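You operate a simulated robot arm through the tools that you are given. There is no shell and no other tool. Be economical: measure what you need, move in short steps, check, and stop when the job is done.

The job below is to be done with a simulated robot arm. You get a single attempt, and the scene is never put back.

TASK
Put three of the tape tabs from the top of the desk on the top of the scale pan. Then turn the speed dial to 80 percent. Then put the chock from the top of the check bench on top of the purple cover. Then take the gauge on the top of the check bench and put it away on the top of the winder stand. Then fetch the narrow brush from the top of the check bench and set it on top of the empty bobbin there. Then pull the counter door open. Keep to this order. Set down upright: chock, gauge.
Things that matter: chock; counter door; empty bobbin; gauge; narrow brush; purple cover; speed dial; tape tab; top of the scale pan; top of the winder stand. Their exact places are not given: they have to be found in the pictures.

Only the result counts: the job must be done as asked and must still hold three seconds after the hand-in. Knocking over, shifting, dropping, spilling or breaking anything else fails it. Lids that push on must go on centred and level and be pressed home; caps that screw on are set level and turned clockwise until they are tight.

THE ROBOT
A 7-joint arm with a two-finger parallel gripper on a trunk, on a base that drives. Base frame: it is fixed to the floor where the robot stands at the start and does not move with it; the origin is under the middle of the robot, x ahead of it, y to its left, z up; the surface under the hand at the start is at about z = 75.5. Readings come in cm, degrees, newtons and seconds.
Its first joint turns from -166.0 to 166.0 degrees. Places, roughly: chock (6x6x8 cm) [-190, 610, 80]; counter door [40, 230, 40]; empty bobbin (6x6x6 cm) [-230, 540, 80]; gauge [-200, 575, 75]; narrow brush (5x3x5 cm) [-200, 590, 80]; purple cover (25x25x4 cm) [-180, 590, 80]; speed dial [-120, 620, 80]; tape tab (4x2x2 cm) [70, 10, 70]; top of the scale pan [70, 130, 80]; top of the winder stand [70, 610, 70]. Payload 1.57 kg.
Tool frame: the origin (TCP) lies between the finger pads and is the grasp point; the fingertips stand 3 cm ahead of it; z points along the fingers, y is the line along which they close. Largest opening 8 cm; finger width 1.7, thickness 1.2; the body of the gripper, 4 by 8.2 cm, starts 8 cm behind the TCP.
Orientation is told as [roll, pitch, yaw] about the base's x, y, z axes, in that order, counted from this pose: with the fingers straight down and closing along the base's y, the tool's x points along the base's -x, its y along +y and its z along -z.

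THE INTERFACE
- The arm moves only by the tool send_rows. Its argument "series" is a list of rows, each an object (a shift or turn left out is 0, a gripper value left out holds the last) with "xyz": the shift along the base's x, y, z in cm, a list of three; "rotation": the turn, a rotation vector about the base's x, y, z in rad, a list of three; "claw": the opening in per cent of the stroke, from 0 (shut) to 100 (fully open). In form: [{"xyz": [dx, dy, dz], "rotation": [wx, wy, wz], "claw": claw}, ...]. A call has 1 to 20 rows; each row shifts and turns the commanded pose from where the row before left it. Rows are played at 5 a second. More than 5 cm and 8.6 degrees between two rows, or a gripper value outside its range, and nothing of the call is played. A pose out of reach is approached as far as the arm can. The call stops where the force on the tool passes 40 N (or 10 N more than at its start, if that is more) or the arm is blocked; 0.2 s more then pass. The fingers move at their own pace (about 15.3 cm/s each) and stop on an object; they squeeze with about 29 N. The grip force told is the motor's: it shows also when the fingers shut on nothing. Time passes only in rows, and 0.2 s behind the last, so rows that do not move let the fingers close. The reply holds the time, the measured pose of the TCP, the force on the tool along the base axes, the opening and the grip force, in the units named above and with some noise, with the torque about the TCP (base axes, N m) and any sound that the robot's microphone picked up.
- Cameras (640 x 400 px; columns grow to the right, rows downward): "scene" is now at [-1.27, 20.35, 137.67]; the picture's right is [0.16, -0.99, 0.00], its down [-0.50, -0.08, -0.86] and it looks along [0.85, 0.14, -0.51] (base axes); focal length 280 px, centre (320, 200). "wrist" rides on the gripper at [7.2, -0.7, -12.2] in the tool frame; the picture's right is [0.09, 1.00, 0.00], its down [-0.84, 0.08, -0.54] and it looks along [-0.54, 0.05, 0.84] (tool axes); focal length 238 px, centre (320, 200).
- grab_frame(camera): a new picture of that camera. The clock stands still meanwhile.
- roll_base(legs): drives the robot by 1 to 6 legs, each [ahead, left, turn to the left] in cm, cm and degrees, along the robot's own axes; the way and the turn of a leg run together, so that a leg with both is an arc; at most 150 cm and 180 degrees a leg. The arm and the cameras ride along, it lands a little off, and it stops where it bumps. It gives what a move gives.
- head_to(pan, tilt): turns the head with the scene camera to pan (to the left, within 143 degrees either way) and tilt (down, from -29 to 69), counted from straight ahead of the robot. It gives what a move gives.
- measure_at(camera, pixels): for up to 12 pixels [column, row] of the newest picture of that camera ("zoom" is the newest enlarged one), the place [x, y, z] in the base frame of the surface seen there, good to about 0.2 cm. The clock stands still meanwhile.
- enlarge(camera, box): a new picture of the part [left, top, right, bottom] of that camera's present view, enlarged. The clock stands still meanwhile.
- hand_in(): hands the job in; it is judged then, once.

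Go step by step. Measure first, check grasps and placings, and put right what went wrong. The budget is 138 turns and 150 pictures, counting those below and the enlarged ones. Unless the task says otherwise, let go and move clear before handing in, and close with one line.

The tools are called after "Call:" as name(argument=value, ...) on one line, values as JSON. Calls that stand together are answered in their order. send_rows: Moves the arm, as the interface text tells. Its arguments: {"type":"object","properties":{"series":{"type":"array","items":{"type":"object","properties":{"xyz":{"type":"array","items":{"type":"number"}},"rotation":{"type":"array","items":{"type":"number"}},"claw":{"type":"number"}}}}},"required":["series"]} The other tools are called the same way: roll_base (legs) drives the base; head_to (pan, tilt) turns the head that bears the scene camera; grab_frame (camera) takes a picture; measure_at (camera, pixels) gives the place of the surface under pixels of a picture; enlarge (camera, box) takes an enlarged picture of a part of a camera's view; hand_in () hands the job in.

At the start:

```text
time_s: 0.0
eef_pos: [53.14, 22.39, 100.5]
ee_rot: [0.0, 0.0, 0.0]
wrist_force: [-0.1, -0.3, -0.2]
ft_torque: [0.02, -0.02, 0.01]
width: 8.01
grip_force: 0.1
robot x, y, heading: [-0.28, -0.01, -0.1]
head pan, tilt: [9.3, 30.4]
```

scene: 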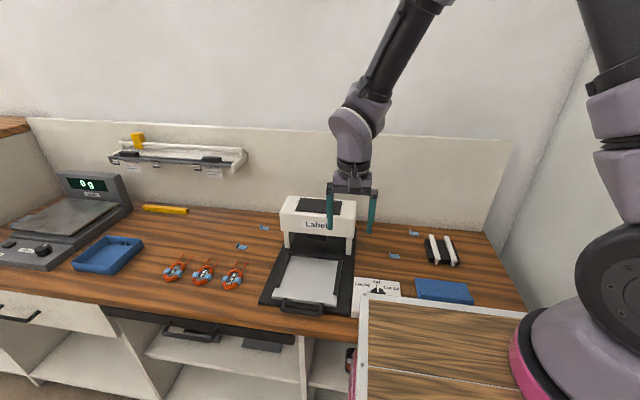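
wrist: 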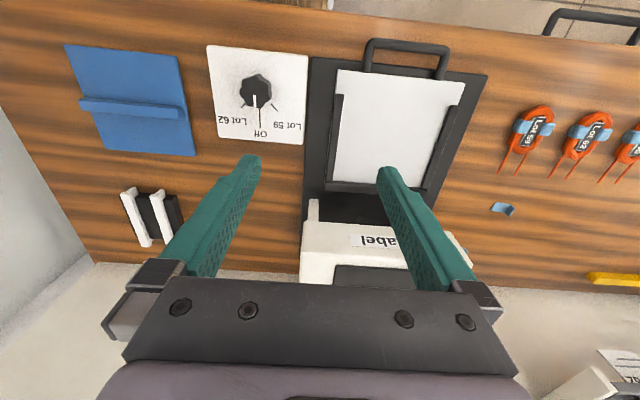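

The scene shows small blue tabs near pixels (242,247), (264,228), (394,256), (413,233), and a scale at the left. I'll enlarge to be certain.

Call:
enlarge(camera="scene", box=[0, 160, 280, 335])

Call:
enlarge(camera="scene", box=[220, 180, 500, 355])

Call:
measure_at(camera="scene", pixels=[[242, 247], [264, 228], [394, 256], [413, 233], [60, 215], [80, 215], [20, 220], [110, 205], [250, 270], [100, 250]])

```text
2.29 times, centred on (140, 248) of scene
```

zoom: 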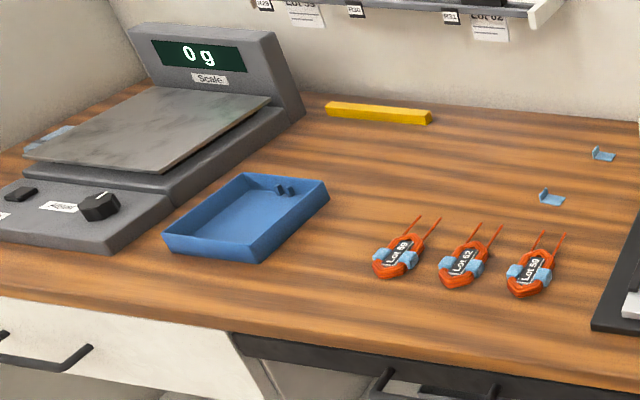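

```text
2.29 times, centred on (360, 268) of scene
```

zoom: 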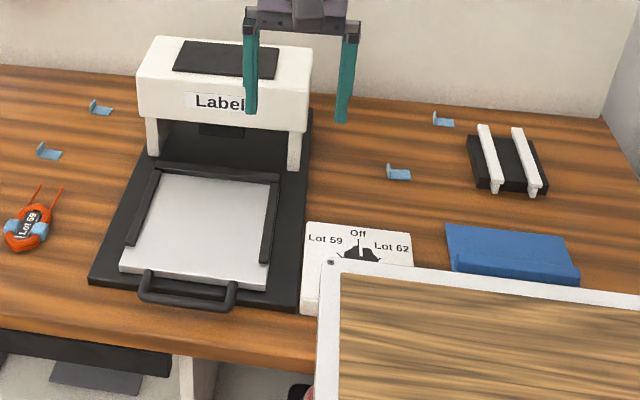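

```text
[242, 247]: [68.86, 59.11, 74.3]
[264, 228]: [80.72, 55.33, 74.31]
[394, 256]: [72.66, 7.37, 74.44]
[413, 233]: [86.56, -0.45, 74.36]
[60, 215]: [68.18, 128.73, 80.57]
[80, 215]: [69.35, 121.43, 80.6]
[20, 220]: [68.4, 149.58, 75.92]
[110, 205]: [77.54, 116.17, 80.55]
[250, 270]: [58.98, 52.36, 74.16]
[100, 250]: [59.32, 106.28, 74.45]
```

The desk top is at z≈74.2, with four L-shaped tabs at around (69,59), (81,55), (73,7) and (87,0). The pan is near (69,125,80.6). I'll check the wooden object in front and look left along the route.

Call:
measure_at(camera="scene", pixels=[[365, 300], [520, 312], [430, 340], [370, 390], [480, 390], [350, 370], [300, 335], [110, 315], [30, 225], [50, 255], [10, 330]])

Call:
head_to(pan=85, tilt=25)

Call:
grab_frame(camera="scene")

```text
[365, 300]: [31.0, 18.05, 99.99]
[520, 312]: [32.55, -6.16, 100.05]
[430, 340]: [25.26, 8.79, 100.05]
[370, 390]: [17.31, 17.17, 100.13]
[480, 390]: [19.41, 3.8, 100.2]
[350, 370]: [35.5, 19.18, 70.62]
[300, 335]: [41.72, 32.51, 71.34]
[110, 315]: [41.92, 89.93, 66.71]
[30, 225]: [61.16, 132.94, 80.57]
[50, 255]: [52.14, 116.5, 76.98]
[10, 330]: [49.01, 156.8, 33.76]
```

```text
time_s: 1.5
eef_pos: [53.04, 22.31, 100.53]
ee_rot: [0.1, 0.0, 0.1]
wrist_force: [-0.5, -0.8, -0.7]
ft_torque: [0.02, 0.0, -0.03]
width: 8.0
grip_force: 0.0
robot x, y, heading: [-0.06, -0.04, 0.2]
head pan, tilt: [85.0, 25.0]
```

```text
145 pictures are left
```

scene: 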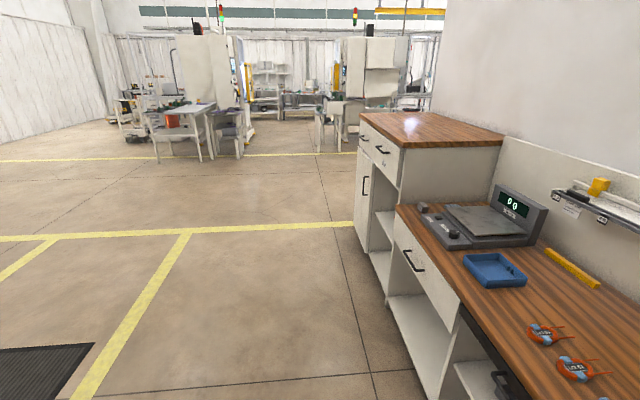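

The wooden board at z=100 is the robot's own tray, so it isn't in the way. I'm moving above the tab at (72.7,7.4) and looking with the wrist camera.

Call:
send_rows(series=[{"xyz": [3.3, -2.5, -2]}, {"xyz": [3.3, -2.5, -2]}, {"xyz": [3.3, -2.5, -2]}, {"xyz": [3.3, -2.5, -2]}, {"xyz": [3.3, -2.5, -2]}, {"xyz": [3.1, -2.4, -2], "claw": 50}])

Call:
grab_frame(camera="wrist")

Call:
enlarge(camera="wrist", box=[220, 100, 420, 225])

```text
time_s: 2.9
eef_pos: [72.75, 7.56, 88.5]
ee_rot: [0.0, 0.0, 0.0]
wrist_force: [0.0, 0.8, 1.3]
ft_torque: [-0.04, -0.05, 0.0]
width: 4.02
grip_force: 0.1
robot x, y, heading: [0.33, 0.03, -0.1]
head pan, tilt: [85.0, 25.0]
```

```text
144 pictures are left
```

wrist: 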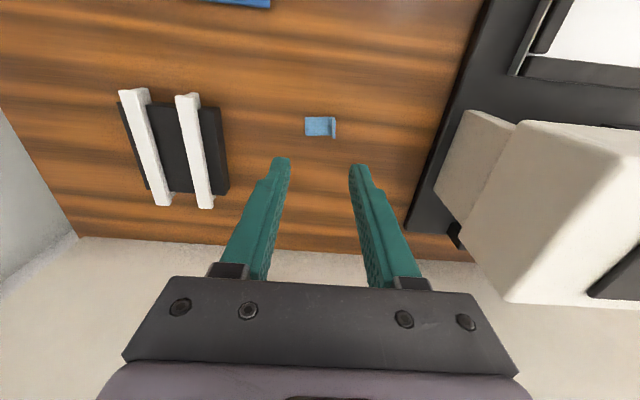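

```text
3.20 times, centred on (320, 162) of wrist
```

zoom: 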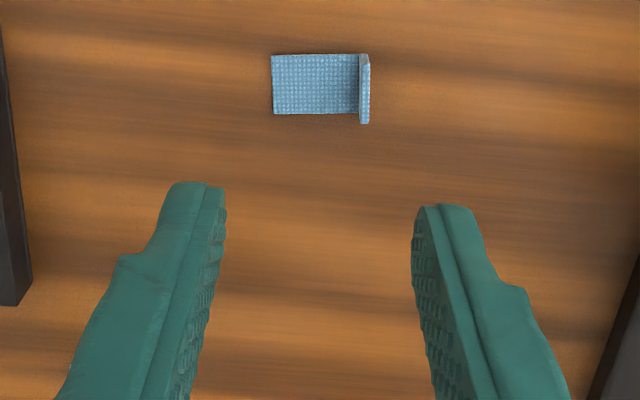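

The flap is at the tab's right (+y) edge, upright across y. I'm measuring it.

Call:
measure_at(camera="zoom", pixels=[[364, 60], [368, 75], [364, 118], [367, 100], [280, 60], [280, 108], [350, 85], [320, 85], [320, 140]])

```text
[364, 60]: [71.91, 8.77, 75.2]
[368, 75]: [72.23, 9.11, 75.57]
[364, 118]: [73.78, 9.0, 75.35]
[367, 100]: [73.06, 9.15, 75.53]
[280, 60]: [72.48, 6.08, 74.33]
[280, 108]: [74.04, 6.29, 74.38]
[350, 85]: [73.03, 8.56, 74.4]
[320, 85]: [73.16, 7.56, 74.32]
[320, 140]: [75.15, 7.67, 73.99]
```

The flap is at (73.0, 9.05), top z≈75.6. I'll lower so the tips reach z≈74.7 and close.

Call:
send_rows(series=[{"xyz": [0.25, 1.45, -3]}, {"xyz": [0, 0, -4]}, {"xyz": [0, 0, -2]}, {"xyz": [0, 0, -1.8]}, {"claw": 0}, {}, {}])

Call:
enlarge(camera="wrist", box=[220, 100, 420, 225])

```text
time_s: 4.5
eef_pos: [73.02, 8.83, 77.67]
ee_rot: [0.0, 0.0, 0.0]
wrist_force: [-0.2, 0.2, -0.6]
ft_torque: [0.04, -0.01, -0.01]
width: 0.08
grip_force: 22.8
robot x, y, heading: [-0.25, -0.13, -0.1]
head pan, tilt: [85.0, 25.0]
```

```text
3.20 times, centred on (320, 162) of wrist
```

zoom: 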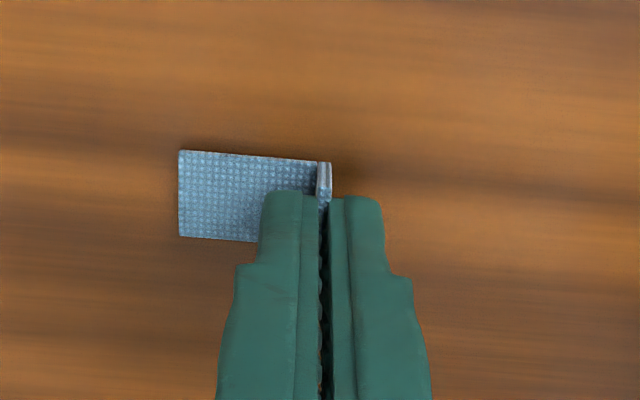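

The flap looks to be between the tips, though the width reads 0.08. I'll lift and look.

Call:
send_rows(series=[{"xyz": [0, 0, 2]}, {"xyz": [0, 0, 4]}, {"xyz": [0, 0, 4]}])

Call:
enlarge(camera="wrist", box=[220, 50, 420, 225])

```text
time_s: 5.3
eef_pos: [72.99, 9.0, 87.72]
ee_rot: [0.0, 0.1, 0.0]
wrist_force: [-0.7, -0.8, -0.4]
ft_torque: [0.01, 0.04, -0.02]
width: 0.07
grip_force: 22.8
robot x, y, heading: [-0.26, -0.18, -0.1]
head pan, tilt: [85.0, 25.0]
```

```text
2.29 times, centred on (320, 138) of wrist
```

zoom: 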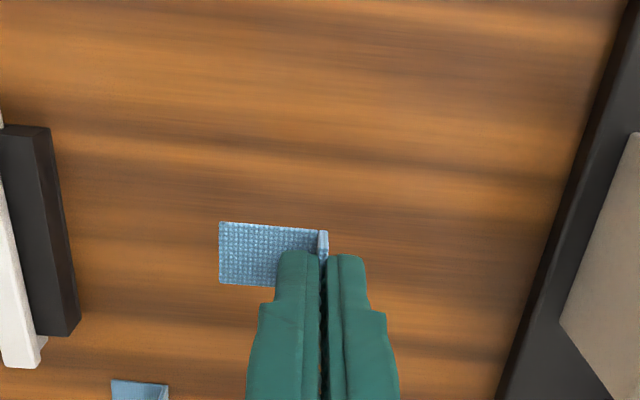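

The tab is held. I'm raising, pulling back, and driving left 75 cm.

Call:
send_rows(series=[{"xyz": [-2, 0, 4]}, {"xyz": [-2, 0, 4]}, {"xyz": [-2, 0, 4]}, {"xyz": [-2, 0, 4]}, {"xyz": [-2, 0, 4]}])

Call:
roll_base(legs=[[0, 78, 0]])

Call:
head_to(pan=20, tilt=35)

Call:
grab_frame(camera="scene")

Call:
grab_frame(camera="wrist")

```text
time_s: 6.5
eef_pos: [63.05, 8.75, 107.45]
ee_rot: [0.1, 0.0, 0.0]
wrist_force: [0.4, 0.9, -0.2]
ft_torque: [-0.02, 0.03, -0.01]
width: 0.07
grip_force: 23.0
robot x, y, heading: [-0.34, -0.39, 0.1]
head pan, tilt: [85.0, 25.0]
```

```text
time_s: 9.0
eef_pos: [62.55, 45.69, 107.54]
ee_rot: [0.0, 0.1, -0.8]
wrist_force: [-0.6, -0.2, -0.1]
ft_torque: [0.01, -0.01, -0.01]
width: 0.06
grip_force: 22.3
robot x, y, heading: [-0.48, 37.85, -0.9]
head pan, tilt: [85.0, 25.0]
stopped in leg 1: the robot was blocked; the commanded pose is now the measured one
```

```text
time_s: 10.3
eef_pos: [62.64, 45.75, 107.55]
ee_rot: [0.0, 0.0, -0.8]
wrist_force: [0.4, 0.0, -0.4]
ft_torque: [0.01, 0.04, 0.02]
width: 0.05
grip_force: 22.7
robot x, y, heading: [-0.18, 37.54, -0.8]
head pan, tilt: [20.0, 35.0]
```

```text
140 pictures are left
```

scene: 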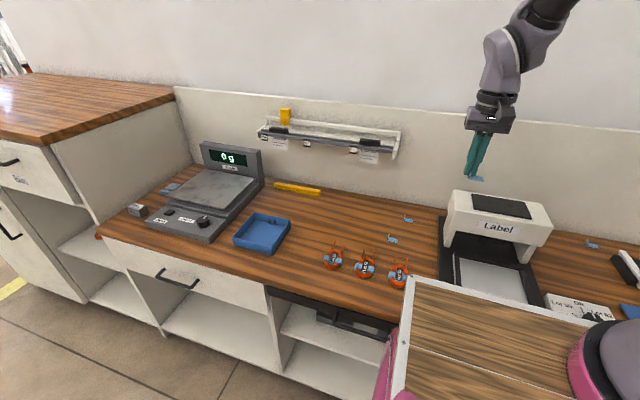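

```text
139 pictures are left
```

wrist: 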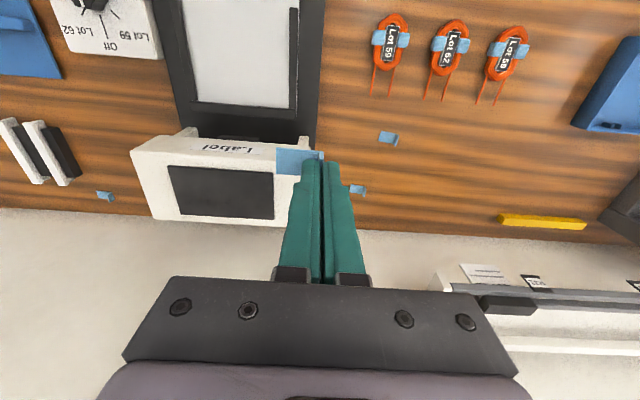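

The base was blocked at y=38. I'll look down at the left front to see why.

Call:
head_to(pan=50, tilt=65)

Call:
grab_frame(camera="scene")

```text
time_s: 11.3
eef_pos: [62.6, 45.74, 107.47]
ee_rot: [0.0, 0.0, -0.7]
wrist_force: [0.7, -0.9, -0.6]
ft_torque: [0.01, -0.01, 0.02]
width: 0.05
grip_force: 22.4
robot x, y, heading: [-0.57, 37.92, -1.3]
head pan, tilt: [50.0, 65.0]
```

```text
138 pictures are left
```

scene: 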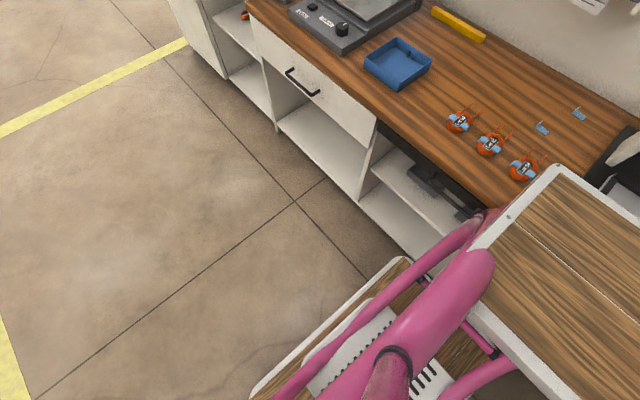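

Checking whether the pink-framed tray moves with the robot.

Call:
measure_at(camera="scene", pixels=[[560, 168], [405, 262], [485, 215], [470, 270], [255, 390], [460, 210], [320, 85], [370, 300], [350, 200]])

```text
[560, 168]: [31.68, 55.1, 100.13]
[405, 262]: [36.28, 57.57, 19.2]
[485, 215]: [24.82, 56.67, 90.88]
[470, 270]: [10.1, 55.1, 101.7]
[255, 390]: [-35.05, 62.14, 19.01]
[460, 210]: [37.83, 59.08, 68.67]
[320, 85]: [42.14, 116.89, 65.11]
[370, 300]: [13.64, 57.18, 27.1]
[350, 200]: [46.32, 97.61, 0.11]
```

Call:
enlarge(camera="scene", box=[370, 120, 530, 260])

Call:
measure_at(camera="scene", pixels=[[467, 212], [445, 185], [425, 165], [480, 205], [410, 145], [390, 128], [300, 85], [500, 205]])

```text
2.86 times, centred on (450, 190) of scene
```

zoom: 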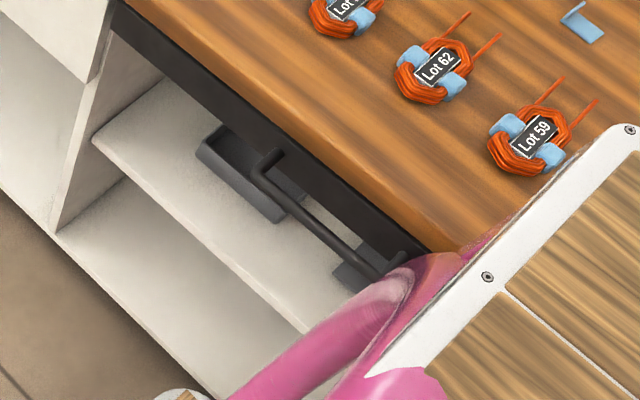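

```text
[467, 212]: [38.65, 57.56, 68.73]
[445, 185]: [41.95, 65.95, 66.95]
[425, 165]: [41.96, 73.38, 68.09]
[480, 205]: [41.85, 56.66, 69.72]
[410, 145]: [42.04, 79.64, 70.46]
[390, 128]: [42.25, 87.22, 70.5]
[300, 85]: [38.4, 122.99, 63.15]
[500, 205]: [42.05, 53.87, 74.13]
```

The pink chassis is touching the dark drawer's handle at x≈38.6. I'll back off 7 cm, straighten, and then go left.

Call:
roll_base(legs=[[-7, 0, 1], [0, 42, 0]])

Call:
head_to(pan=20, tilt=38)

Call:
grab_frame(camera="scene")

Call:
measure_at(camera="scene", pixels=[[320, 200]])

```text
time_s: 14.5
eef_pos: [55.41, 89.6, 107.39]
ee_rot: [-0.1, 0.0, 0.2]
wrist_force: [-0.6, -0.7, -0.4]
ft_torque: [0.0, -0.02, 0.01]
width: 0.07
grip_force: 22.5
robot x, y, heading: [-7.76, 80.85, -0.2]
head pan, tilt: [50.0, 65.0]
```

```text
time_s: 15.5
eef_pos: [55.39, 89.54, 107.55]
ee_rot: [0.1, 0.0, 0.3]
wrist_force: [-0.6, 0.3, 0.2]
ft_torque: [0.04, 0.0, 0.0]
width: 0.07
grip_force: 22.9
robot x, y, heading: [-7.74, 80.79, -0.2]
head pan, tilt: [20.0, 38.0]
```

```text
136 pictures are left
```

scene: 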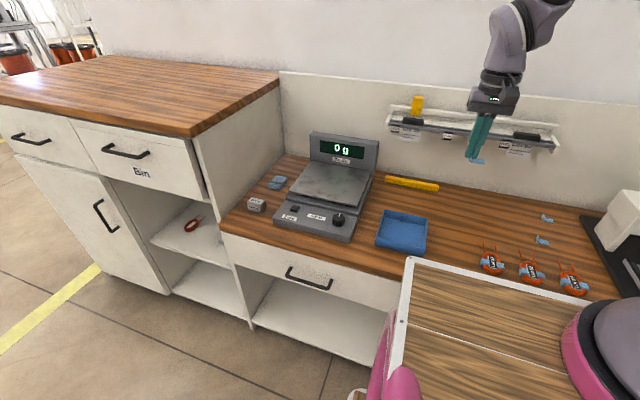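

```text
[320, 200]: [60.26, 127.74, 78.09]
```

Call:
enlarge(camera="scene", box=[230, 120, 430, 245])

Call:
measure_at(camera="scene", pixels=[[308, 165], [370, 175], [290, 193], [350, 207], [335, 185], [277, 182], [543, 241], [548, 219], [340, 140], [316, 166]])

```text
3.20 times, centred on (330, 182) of scene
```

zoom: 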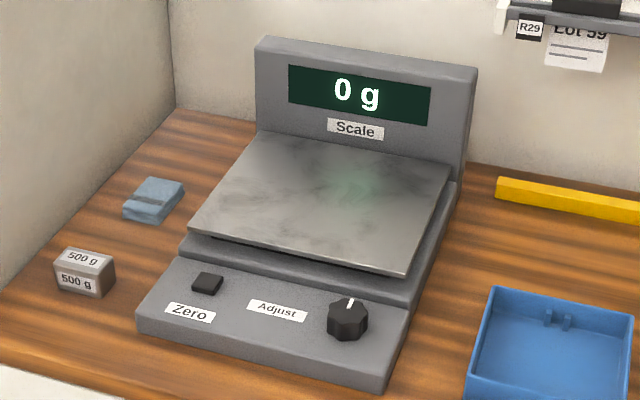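

```text
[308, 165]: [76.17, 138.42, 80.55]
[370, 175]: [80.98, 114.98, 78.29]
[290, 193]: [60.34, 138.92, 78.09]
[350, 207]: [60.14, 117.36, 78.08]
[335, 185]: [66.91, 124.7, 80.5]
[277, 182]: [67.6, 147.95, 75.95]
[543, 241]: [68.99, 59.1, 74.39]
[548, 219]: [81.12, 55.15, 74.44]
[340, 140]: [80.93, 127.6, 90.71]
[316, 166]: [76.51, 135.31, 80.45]
```

The pan spans x≈60–77, y≈118–139, top z≈80.5. I'm carrying the tab over the pan at (67,134.5).

Call:
send_rows(series=[{"xyz": [1.16, 4.5, -0.9]}, {"xyz": [1.16, 4.5, -0.9]}, {"xyz": [1.16, 4.5, -0.9]}, {"xyz": [1.16, 4.5, -0.9]}, {"xyz": [1.16, 4.5, -0.9]}, {"xyz": [1.16, 4.5, -0.9]}, {"xyz": [1.16, 4.5, -0.9]}, {"xyz": [1.16, 4.5, -0.9]}, {"xyz": [1.16, 4.5, -0.9]}, {"xyz": [1.16, 4.5, -0.9]}, {"xyz": [0, 0, -4]}, {"xyz": [0, 0, -4]}])

Call:
grab_frame(camera="wrist")

```text
time_s: 18.1
eef_pos: [66.56, 134.42, 90.71]
ee_rot: [0.0, -0.1, 0.4]
wrist_force: [-0.9, -0.2, 0.0]
ft_torque: [0.04, 0.0, -0.02]
width: 0.06
grip_force: 22.5
out of reach, approached as far as the arm can: row 12
robot x, y, heading: [-7.81, 80.46, -0.2]
head pan, tilt: [20.0, 38.0]
```

```text
134 pictures are left
```

wrist: 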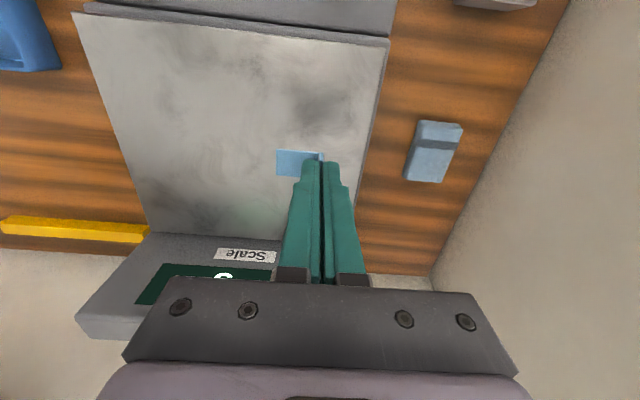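

Right at the reach limit, so I'll shift the arm right and bring the base 14 cm left.

Call:
send_rows(series=[{"xyz": [0, -4, 1]}, {"xyz": [0, -4, 0]}, {"xyz": [0, -4, 0]}])

Call:
roll_base(legs=[[0, 13, 0]])

```text
time_s: 18.9
eef_pos: [72.48, 128.75, 90.98]
ee_rot: [-0.1, 0.3, 0.4]
wrist_force: [-0.6, 0.0, -0.6]
ft_torque: [-0.02, -0.02, -0.02]
width: 0.04
grip_force: 22.7
out of reach, approached as far as the arm can: row 1, 2, 3
robot x, y, heading: [-7.15, 80.58, 0.3]
head pan, tilt: [20.0, 38.0]
```

```text
time_s: 20.2
eef_pos: [72.38, 141.96, 91.11]
ee_rot: [0.0, 0.2, 0.6]
wrist_force: [0.3, 0.0, 0.3]
ft_torque: [0.02, 0.06, -0.04]
width: 0.05
grip_force: 23.2
robot x, y, heading: [-7.69, 93.95, 0.1]
head pan, tilt: [20.0, 38.0]
```

The pose drifted because of the reach limit. A no-op row will show whether it settles.

Call:
send_rows(series=[{"xyz": [0, -2, 0]}, {}])

```text
time_s: 20.8
eef_pos: [73.37, 141.08, 91.14]
ee_rot: [-0.2, 0.4, 0.5]
wrist_force: [0.5, 0.8, -0.2]
ft_torque: [0.02, 0.02, -0.01]
width: 0.09
grip_force: 22.7
out of reach, approached as far as the arm can: row 1
robot x, y, heading: [-7.39, 93.59, 0.4]
head pan, tilt: [20.0, 38.0]
```

Call:
send_rows(series=[{"xyz": [-4, 0, 0]}, {"xyz": [-2, -3, 0]}, {}])

```text
time_s: 21.6
eef_pos: [71.61, 142.75, 90.57]
ee_rot: [-0.2, 0.2, 0.6]
wrist_force: [-0.3, -0.3, 0.7]
ft_torque: [-0.04, 0.01, -0.02]
width: 0.08
grip_force: 22.7
out of reach, approached as far as the arm can: row 1, 2
robot x, y, heading: [-7.55, 93.57, 0.5]
head pan, tilt: [20.0, 38.0]
```

Call:
grab_frame(camera="scene")

Call:
send_rows(series=[{"xyz": [-4, -2, 0]}, {"xyz": [-4, -2, 0]}, {}])

```text
133 pictures are left
```

scene: 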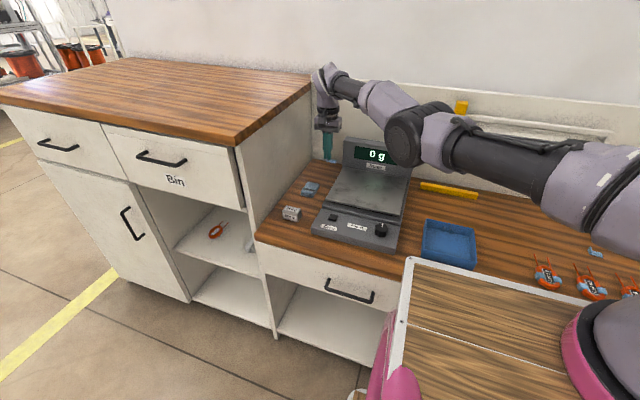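

```text
time_s: 22.4
eef_pos: [69.29, 144.79, 89.88]
ee_rot: [-0.2, 0.2, 0.6]
wrist_force: [0.4, 0.7, -0.2]
ft_torque: [0.02, 0.0, -0.01]
width: 0.05
grip_force: 22.9
out of reach, approached as far as the arm can: row 1, 2
robot x, y, heading: [-7.7, 93.85, 0.1]
head pan, tilt: [20.0, 38.0]
```

Call:
send_rows(series=[{"xyz": [0, -3, 4]}, {"xyz": [0, -3, 4]}, {"xyz": [0, -3, 4]}, {}])

```text
time_s: 23.4
eef_pos: [73.8, 140.69, 102.32]
ee_rot: [-0.1, 0.4, 0.5]
wrist_force: [0.2, -1.0, 0.3]
ft_torque: [-0.01, 0.03, -0.01]
width: 0.06
grip_force: 22.6
out of reach, approached as far as the arm can: row 1, 2, 3
robot x, y, heading: [-7.22, 93.56, -0.0]
head pan, tilt: [20.0, 38.0]
```

Call:
send_rows(series=[{"xyz": [0, 0, 4]}, {"xyz": [0, 0, 4]}, {"xyz": [-2, -4, 0]}, {"xyz": [-2, -4, 0]}, {"xyz": [-2, -4, 0]}, {"xyz": [-2, -4, 0]}, {"xyz": [-2, -4, 0]}, {}])

Call:
grab_frame(camera="scene")

```text
time_s: 25.2
eef_pos: [77.37, 133.98, 113.32]
ee_rot: [-0.1, 0.3, 0.5]
wrist_force: [0.5, -0.2, 0.5]
ft_torque: [-0.03, 0.0, -0.01]
width: 0.07
grip_force: 23.3
out of reach, approached as far as the arm can: row 2, 3, 4, 5, 6, 7
robot x, y, heading: [-7.38, 93.54, -0.2]
head pan, tilt: [20.0, 38.0]
```

```text
132 pictures are left
```

scene: 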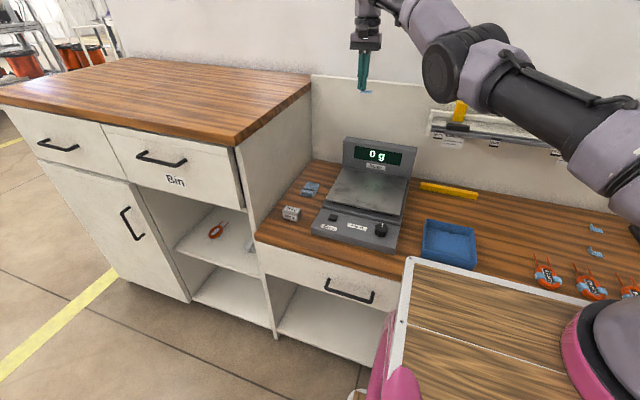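

The arm seems stuck stretched out. I'll command the well-conditioned start-like pose relative to the robot and see whether it recovers.

Call:
send_rows(series=[{"xyz": [0.6, 3.7, -2.3]}, {"xyz": [0.6, 3.7, -2.3]}, {"xyz": [0.6, 3.7, -2.3]}, {"xyz": [0.6, 3.7, -2.3]}, {"xyz": [0.6, 3.7, -2.3]}, {}, {}])

```text
time_s: 26.8
eef_pos: [67.25, 147.07, 102.34]
ee_rot: [0.0, 0.2, 0.6]
wrist_force: [-0.5, 0.7, 0.7]
ft_torque: [0.01, 0.0, 0.02]
width: 0.07
grip_force: 23.3
out of reach, approached as far as the arm can: row 1, 2, 3, 4, 5
robot x, y, heading: [-7.72, 93.34, 0.1]
head pan, tilt: [20.0, 38.0]
```

Inward motion fails every time. I'll look at the arm itself and measure its shape.

Call:
head_to(pan=15, tilt=10)

Call:
grab_frame(camera="scene")

```text
time_s: 27.7
eef_pos: [67.23, 146.96, 102.35]
ee_rot: [-0.2, 0.2, 0.6]
wrist_force: [-0.8, 0.1, 1.3]
ft_torque: [0.0, 0.02, 0.0]
width: 0.05
grip_force: 23.0
robot x, y, heading: [-7.32, 93.76, 0.2]
head pan, tilt: [15.0, 10.0]
```

```text
131 pictures are left
```

scene: 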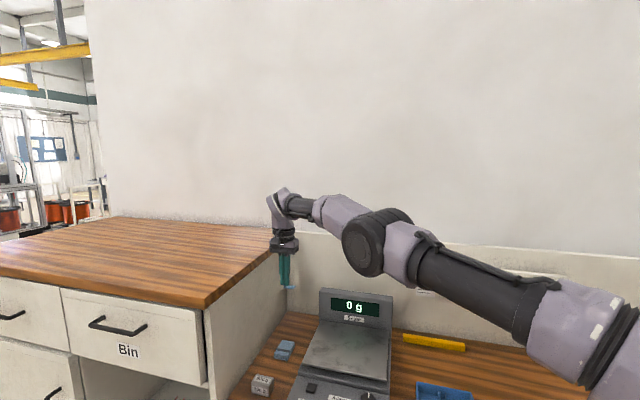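

Call:
measure_at(camera="scene", pixels=[[360, 248], [405, 250], [470, 275], [580, 330], [600, 350], [335, 210], [300, 205], [280, 210], [285, 245]])

```text
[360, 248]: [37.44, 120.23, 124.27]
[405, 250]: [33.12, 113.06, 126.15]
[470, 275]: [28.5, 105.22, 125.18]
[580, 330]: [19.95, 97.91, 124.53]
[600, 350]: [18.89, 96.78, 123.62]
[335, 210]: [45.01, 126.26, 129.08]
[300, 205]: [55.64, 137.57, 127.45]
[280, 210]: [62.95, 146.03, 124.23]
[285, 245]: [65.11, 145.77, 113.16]
```

The arm is fully straight (shoulder–elbow–wrist collinear, elbow hinge horizontal). Down-and-in motion should flex the elbow.

Call:
send_rows(series=[{"xyz": [-2, -2, -4]}, {"xyz": [-2, -2, -4]}, {"xyz": [-3, -3, 0]}, {}])

```text
time_s: 28.7
eef_pos: [60.08, 139.86, 94.27]
ee_rot: [0.0, 0.2, 0.5]
wrist_force: [-0.1, 0.2, 0.7]
ft_torque: [0.03, 0.01, 0.01]
width: 0.06
grip_force: 22.8
robot x, y, heading: [-7.34, 93.75, 0.4]
head pan, tilt: [15.0, 10.0]
```

Unlocked. The shoulder is about 19 cm ahead of the base axis, so I must stay within ~75 cm of it. Now moving over the pan at (67,134.5) and down.

Call:
send_rows(series=[{"xyz": [2.3, -1.8, 0]}, {"xyz": [2.3, -1.8, -2]}, {"xyz": [2.3, -1.8, -2]}, {"xyz": [0, 0, -3]}, {"xyz": [0, 0, -2]}, {}])

Call:
grab_frame(camera="wrist")

```text
time_s: 30.1
eef_pos: [66.79, 134.47, 85.15]
ee_rot: [-0.2, 0.2, 0.5]
wrist_force: [0.4, 0.2, 0.5]
ft_torque: [-0.03, 0.02, 0.0]
width: 0.06
grip_force: 22.4
robot x, y, heading: [-7.71, 93.92, 0.5]
head pan, tilt: [15.0, 10.0]
```

```text
130 pictures are left
```

wrist: 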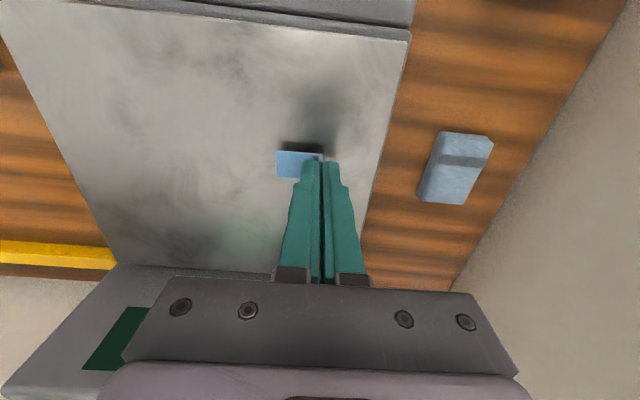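

Call:
send_rows(series=[{"xyz": [0, 0, -0.6]}, {"xyz": [0, 0, -0.5]}, {}, {"claw": 12}, {}, {"xyz": [0, 0, 2]}, {"xyz": [0, 0, 4]}, {"xyz": [0, 0, 4]}])

Call:
grab_frame(camera="wrist")

```text
time_s: 31.9
eef_pos: [66.89, 134.72, 94.34]
ee_rot: [-0.1, 0.2, 0.5]
wrist_force: [0.4, 0.2, -1.1]
ft_torque: [0.02, -0.04, 0.0]
width: 0.94
grip_force: 0.0
robot x, y, heading: [-7.44, 93.64, 0.4]
head pan, tilt: [15.0, 10.0]
```

```text
129 pictures are left
```

wrist: 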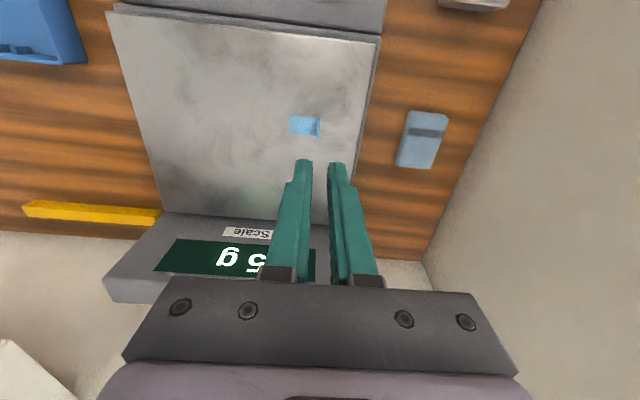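

The tab rests on the pan and the display shows 5 g. I'm raising, repositioning the base slightly so both other tabs and the pan are in reach, and moving over the next tab.

Call:
send_rows(series=[{"xyz": [-2, -2, 4]}, {"xyz": [-2, -2, 4]}, {"xyz": [0, 0, 2]}])

Call:
roll_base(legs=[[3, -8, -0.4]])

```text
time_s: 32.7
eef_pos: [62.71, 130.66, 104.16]
ee_rot: [-0.1, 0.2, 0.5]
wrist_force: [-0.4, 0.3, -0.3]
ft_torque: [0.0, 0.01, 0.02]
width: 0.97
grip_force: 0.1
robot x, y, heading: [-8.0, 93.7, 0.3]
head pan, tilt: [15.0, 10.0]
```

```text
time_s: 33.8
eef_pos: [66.0, 122.0, 104.2]
ee_rot: [-0.1, 0.2, 0.1]
wrist_force: [-0.2, -0.2, 0.6]
ft_torque: [0.01, -0.02, -0.03]
width: 0.95
grip_force: 0.1
robot x, y, heading: [-4.75, 85.66, -0.2]
head pan, tilt: [15.0, 10.0]
```

Call:
send_rows(series=[{"xyz": [0.2, -4.4, 0]}, {"xyz": [0.2, -4.4, 0]}, {"xyz": [0.2, -4.4, 0]}, {"xyz": [0.2, -4.4, -1]}, {"xyz": [0.2, -4.4, -1]}, {"xyz": [0.2, -4.4, -1]}, {"xyz": [0.2, -4.4, -1]}, {"xyz": [0.2, -4.4, -1]}, {"xyz": [0.2, -4.4, -1]}, {"xyz": [0.2, -4.4, -1]}, {"xyz": [0.2, -4.4, -1]}, {"xyz": [0.2, -4.4, -2]}, {"xyz": [0.2, -4.4, -2]}, {"xyz": [0.2, -4.4, -2], "claw": 50}, {}])

Call:
grab_frame(camera="wrist")

Call:
enlarge(camera="wrist", box=[220, 75, 420, 200])

```text
time_s: 37.0
eef_pos: [68.71, 60.51, 90.25]
ee_rot: [0.0, 0.2, 0.2]
wrist_force: [0.3, -1.1, 0.0]
ft_torque: [0.01, 0.0, 0.0]
width: 4.01
grip_force: 0.1
robot x, y, heading: [-4.42, 85.44, -0.3]
head pan, tilt: [15.0, 10.0]
```

```text
128 pictures are left
```

wrist: 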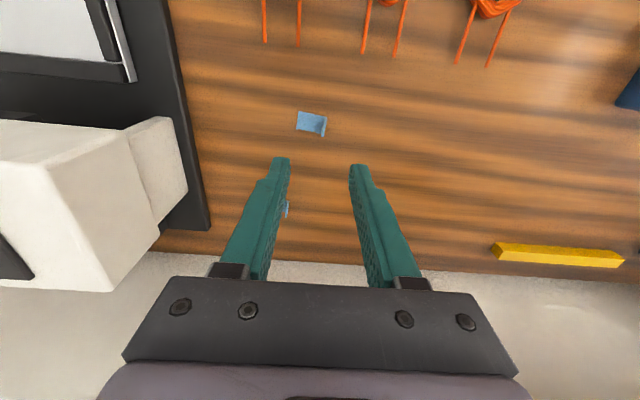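

```text
3.20 times, centred on (320, 138) of wrist
```

zoom: 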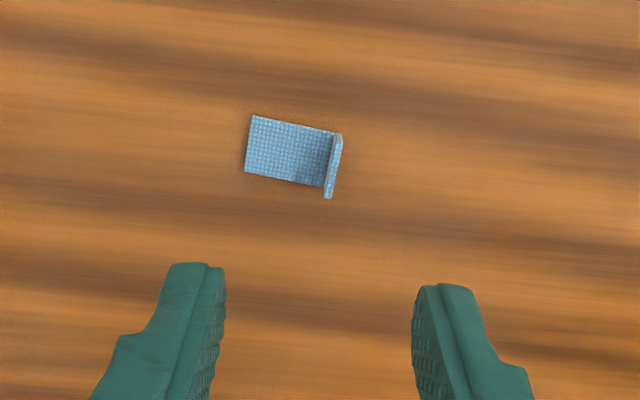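

Call:
measure_at(camera="zoom", pixels=[[338, 138], [336, 155], [329, 193], [333, 175], [255, 122], [249, 166], [326, 137], [318, 182], [290, 220]])

```text
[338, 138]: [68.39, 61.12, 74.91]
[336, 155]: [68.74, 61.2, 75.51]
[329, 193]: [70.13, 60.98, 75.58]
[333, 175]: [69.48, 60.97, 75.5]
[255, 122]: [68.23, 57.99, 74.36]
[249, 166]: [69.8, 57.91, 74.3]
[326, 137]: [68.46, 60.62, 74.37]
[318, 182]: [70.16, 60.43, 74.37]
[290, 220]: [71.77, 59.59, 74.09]
```

The flap is centred at (69.3, 61.0), yawed about -9°. I'll align, descend and grip.

Call:
send_rows(series=[{"xyz": [0.55, 0.5, -3], "rotation": [0, 0, -0.14]}, {"xyz": [0, 0, -4]}, {"xyz": [0, 0, -3]}, {"xyz": [0, 0, -1.6]}, {"xyz": [0, 0, -1]}, {}, {"claw": 0}, {}, {}, {"xyz": [0, 0, 2]}, {"xyz": [0, 0, 4]}, {"xyz": [0, 0, 4]}])

Call:
enlarge(camera="wrist", box=[220, 75, 420, 200])

```text
time_s: 39.6
eef_pos: [69.49, 61.0, 87.58]
ee_rot: [0.0, 0.3, -8.0]
wrist_force: [0.1, -0.5, 0.7]
ft_torque: [0.0, 0.03, -0.01]
width: 0.07
grip_force: 23.1
robot x, y, heading: [-4.75, 85.62, -0.3]
head pan, tilt: [15.0, 10.0]
```

```text
3.20 times, centred on (320, 138) of wrist
```

zoom: 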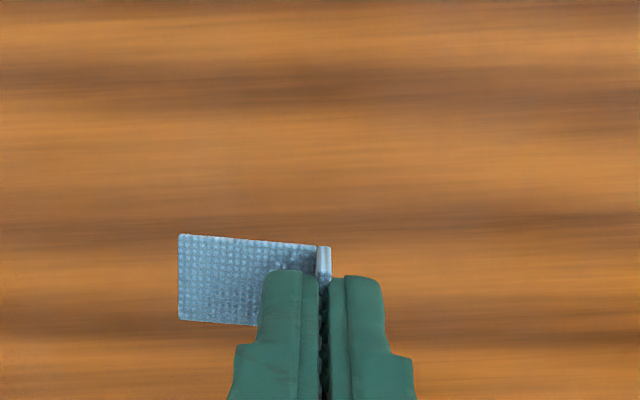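

Gripped. Carrying it to the pan at (67,128.5).

Call:
send_rows(series=[{"xyz": [0, 0, 4]}, {"xyz": [0, 0, 4]}, {"xyz": [-0.17, 4.5, 2], "rotation": [0, 0, 0.14]}, {"xyz": [-0.17, 4.5, 1]}, {"xyz": [-0.17, 4.5, 0]}, {"xyz": [-0.17, 4.5, 0]}, {"xyz": [-0.17, 4.5, 0]}, {"xyz": [-0.17, 4.5, 0]}, {"xyz": [-0.17, 4.5, 0]}, {"xyz": [-0.17, 4.5, 0]}, {"xyz": [-0.17, 4.5, 0]}, {"xyz": [-0.17, 4.5, 0]}, {"xyz": [-0.17, 4.5, 0]}, {"xyz": [-0.17, 4.5, 0]}, {"xyz": [-0.17, 4.5, 0]}, {"xyz": [-0.17, 4.5, -2]}, {"xyz": [-0.17, 4.5, -2]}, {"xyz": [0, 0, -4]}, {"xyz": [0, 0, -4]}, {}])

Call:
grab_frame(camera="wrist")

```text
time_s: 43.8
eef_pos: [66.95, 128.62, 86.75]
ee_rot: [0.0, 0.2, 0.0]
wrist_force: [0.4, 0.1, 0.3]
ft_torque: [-0.02, 0.0, 0.03]
width: 0.07
grip_force: 22.6
robot x, y, heading: [-4.22, 85.54, -0.1]
head pan, tilt: [15.0, 10.0]
```

```text
125 pictures are left
```

wrist: 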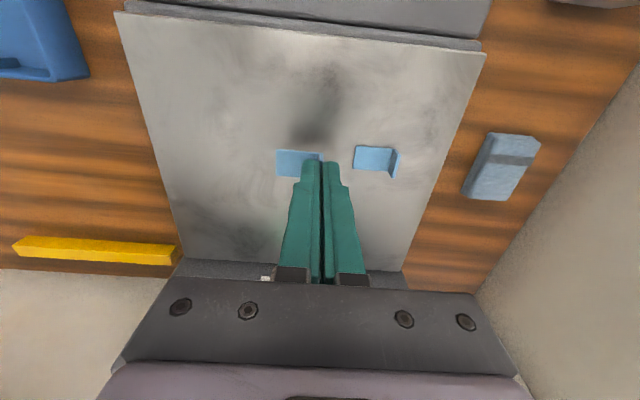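

Call:
send_rows(series=[{"xyz": [0, -0.3, -1.6]}, {"xyz": [0, 0, -0.6]}, {"xyz": [0, 0, -0.45]}, {}, {"claw": 10}, {}, {"xyz": [0, 0, 2]}, {"xyz": [0, 0, 4]}, {"xyz": [-2, 0, 4]}, {"xyz": [-2, 0, 4]}])

Call:
grab_frame(camera="wrist")

```text
time_s: 46.0
eef_pos: [62.92, 127.77, 98.09]
ee_rot: [-0.1, 0.2, 0.0]
wrist_force: [0.2, 0.0, -1.0]
ft_torque: [-0.03, 0.06, 0.0]
width: 0.8
grip_force: 0.1
robot x, y, heading: [-4.46, 85.42, -0.5]
head pan, tilt: [15.0, 10.0]
```

```text
124 pictures are left
```

wrist: 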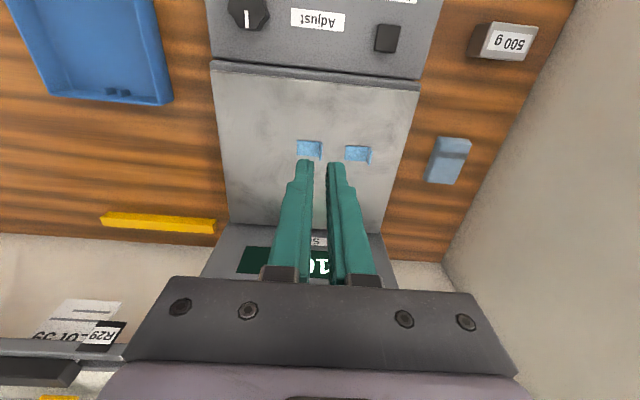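

Two tabs are on. I'm checking the wall rack's position before moving near the wall.

Call:
measure_at(camera="wrist", pixels=[[38, 345], [90, 345], [70, 385], [30, 320], [150, 225], [30, 260]])

Call:
send_rows(series=[{"xyz": [0.6, -4.4, 0.5]}, {"xyz": [0.6, -4.4, 0]}, {"xyz": [0.6, -4.4, 0]}, {"xyz": [0.6, -4.4, 0]}, {"xyz": [0.6, -4.4, 0]}, {"xyz": [0.6, -4.4, 0]}, {"xyz": [0.6, -4.4, 0]}, {"xyz": [0.6, -4.4, 0]}, {"xyz": [0.6, -4.4, 0]}, {"xyz": [0.6, -4.4, 0]}, {"xyz": [0.6, -4.4, 0]}, {"xyz": [0.6, -4.4, 0]}, {"xyz": [0.6, -4.4, 0]}, {"xyz": [0.6, -4.4, -2]}, {"xyz": [0.6, -4.4, -2]}, {"xyz": [0.6, -4.4, -2], "claw": 50}, {}])

Call:
grab_frame(camera="wrist")

Call:
enlarge(camera="wrist", box=[220, 100, 420, 225])

```text
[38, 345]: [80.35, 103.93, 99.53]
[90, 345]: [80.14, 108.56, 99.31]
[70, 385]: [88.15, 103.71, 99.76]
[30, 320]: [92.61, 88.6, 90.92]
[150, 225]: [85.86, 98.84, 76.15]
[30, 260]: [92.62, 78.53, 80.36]
```

```text
time_s: 49.6
eef_pos: [72.17, 57.43, 92.61]
ee_rot: [-0.1, 0.2, 0.1]
wrist_force: [0.2, 0.5, -0.7]
ft_torque: [0.02, 0.01, 0.01]
width: 4.03
grip_force: 0.1
robot x, y, heading: [-4.5, 85.68, -0.4]
head pan, tilt: [15.0, 10.0]
```

```text
123 pictures are left
```

wrist: 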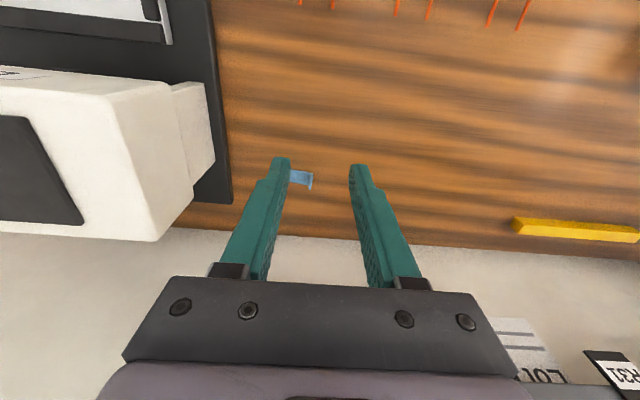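

```text
3.20 times, centred on (320, 162) of wrist
```

zoom: 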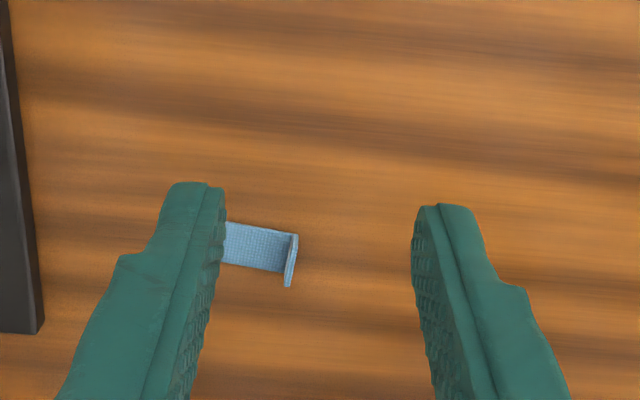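

The tab is near the wall rack, so I need the rack's right end. Measuring the tab and looking with the scene camera.

Call:
measure_at(camera="zoom", pixels=[[296, 240], [293, 258], [289, 283], [291, 270], [240, 245], [282, 240], [276, 268]])

Call:
head_to(pan=-8, tilt=30)

Call:
grab_frame(camera="scene")

```text
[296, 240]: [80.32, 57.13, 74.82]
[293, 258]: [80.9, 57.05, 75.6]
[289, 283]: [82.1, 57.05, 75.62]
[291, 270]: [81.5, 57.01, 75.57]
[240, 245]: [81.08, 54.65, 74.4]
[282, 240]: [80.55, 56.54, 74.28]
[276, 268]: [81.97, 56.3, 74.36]
```

```text
time_s: 50.4
eef_pos: [72.29, 57.43, 92.71]
ee_rot: [-0.1, 0.3, 0.1]
wrist_force: [0.0, -0.2, -0.4]
ft_torque: [0.02, 0.0, 0.0]
width: 4.01
grip_force: 0.2
robot x, y, heading: [-4.75, 85.36, -0.3]
head pan, tilt: [-8.0, 30.0]
```

```text
121 pictures are left
```

scene: 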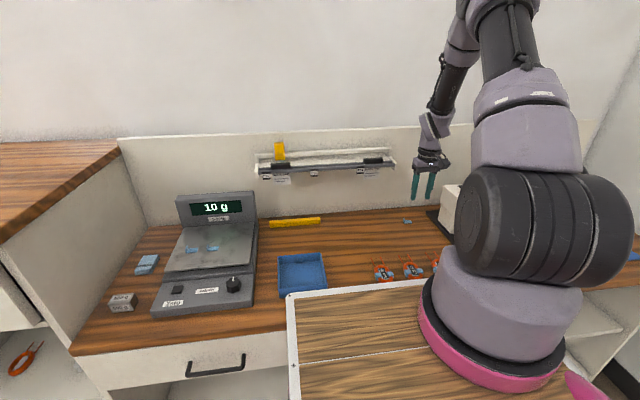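

Call:
measure_at(camera="scene", pixels=[[393, 162], [388, 155], [380, 166], [365, 160], [430, 135], [440, 110]])

```text
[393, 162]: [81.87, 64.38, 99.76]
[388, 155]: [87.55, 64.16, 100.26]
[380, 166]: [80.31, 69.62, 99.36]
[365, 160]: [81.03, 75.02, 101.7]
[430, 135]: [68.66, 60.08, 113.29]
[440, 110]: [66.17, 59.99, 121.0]
```

The rack ends at y≈64, so there are ~3 cm of clearance at y=57. Going in with small steps.

Call:
send_rows(series=[{"xyz": [3, -0.4, -2], "rotation": [0, 0, -0.06]}, {"xyz": [3, 0, -3]}, {"xyz": [2.8, 0, -3]}, {"xyz": [0, 0, -3]}, {"xyz": [0, 0, -2.6]}, {}])

Call:
enlarge(camera="wrist", box=[220, 100, 420, 225])

```text
time_s: 51.8
eef_pos: [81.14, 57.24, 78.94]
ee_rot: [0.1, 0.2, -3.5]
wrist_force: [0.0, 0.0, 1.3]
ft_torque: [-0.03, 0.0, 0.01]
width: 4.03
grip_force: 0.0
robot x, y, heading: [-4.55, 85.4, -0.1]
head pan, tilt: [-8.0, 30.0]
```

```text
3.20 times, centred on (320, 162) of wrist
```

zoom: 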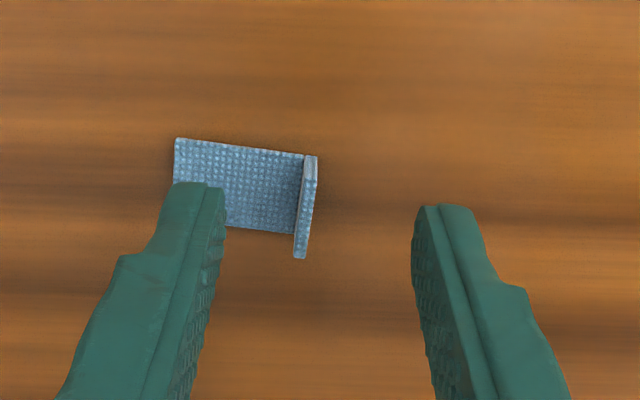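

Call:
send_rows(series=[{"xyz": [0.1, -0.1, -1.25]}, {}, {"claw": 0}, {}, {}, {"xyz": [0, 0, 2]}, {"xyz": [0, 0, 3]}, {"xyz": [-3, 0, 3]}, {"xyz": [-4, 0, 3]}])

Call:
enlarge(camera="wrist", box=[220, 100, 420, 225])

```text
time_s: 53.8
eef_pos: [74.3, 57.21, 88.53]
ee_rot: [0.0, 0.2, -3.3]
wrist_force: [-0.1, 0.3, -1.3]
ft_torque: [0.02, 0.0, 0.0]
width: 0.06
grip_force: 23.7
robot x, y, heading: [-4.5, 85.71, -0.3]
head pan, tilt: [-8.0, 30.0]
```

```text
3.20 times, centred on (320, 162) of wrist
```

zoom: 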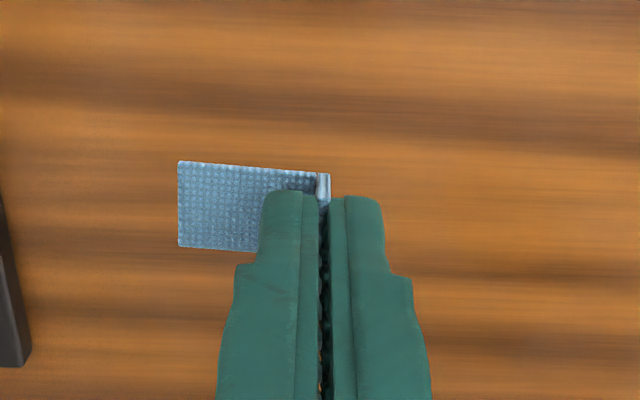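

Third tab held. Carrying it back from the rack and then over to the pan.

Call:
send_rows(series=[{"xyz": [-4, 0, 3]}, {"xyz": [-4, 0, 3]}, {"xyz": [0, 4.5, 2], "rotation": [0, 0, 0.06]}, {"xyz": [0, 4.5, 2]}, {"xyz": [0, 4.5, 2]}, {"xyz": [0, 4.5, 0]}, {"xyz": [0, 4.5, 0]}, {"xyz": [0, 4.5, 0]}, {"xyz": [0, 4.5, 0]}, {"xyz": [0, 4.5, 0]}, {"xyz": [0, 4.5, 0]}, {"xyz": [0, 4.5, 0]}, {"xyz": [0, 4.5, 0]}, {"xyz": [0, 4.5, 0]}, {"xyz": [0, 4.5, 0]}, {"xyz": [0, 4.5, 0]}, {"xyz": [0, 4.5, 0]}, {"xyz": [0, 4.5, 0]}, {"xyz": [1.5, -0.3, -4]}, {"xyz": [2, 0, -4]}])

Call:
send_rows(series=[{"xyz": [2, 0, -2]}, {"xyz": [0, 0, -3]}, {}])

Call:
grab_frame(camera="wrist")

```text
time_s: 58.0
eef_pos: [69.83, 129.01, 92.59]
ee_rot: [0.0, 0.1, 0.2]
wrist_force: [-0.3, 0.8, 0.1]
ft_torque: [-0.01, -0.01, -0.01]
width: 0.05
grip_force: 22.9
robot x, y, heading: [-4.99, 85.52, -0.2]
head pan, tilt: [-8.0, 30.0]
```

```text
time_s: 58.8
eef_pos: [71.89, 128.96, 87.72]
ee_rot: [-0.1, 0.2, 0.0]
wrist_force: [0.1, 0.5, -0.4]
ft_torque: [0.0, -0.01, -0.01]
width: 0.08
grip_force: 23.5
robot x, y, heading: [-4.61, 85.22, -0.3]
head pan, tilt: [-8.0, 30.0]
```

```text
118 pictures are left
```

wrist: 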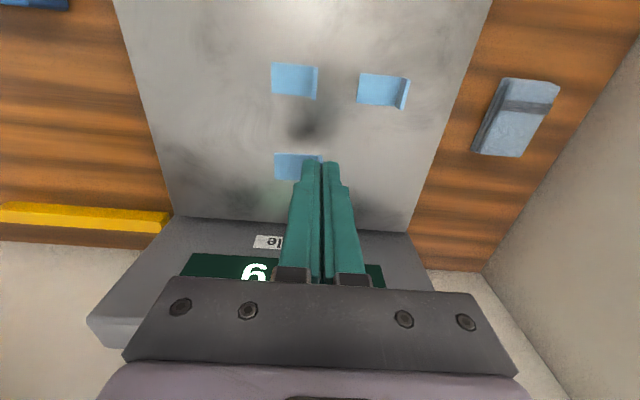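

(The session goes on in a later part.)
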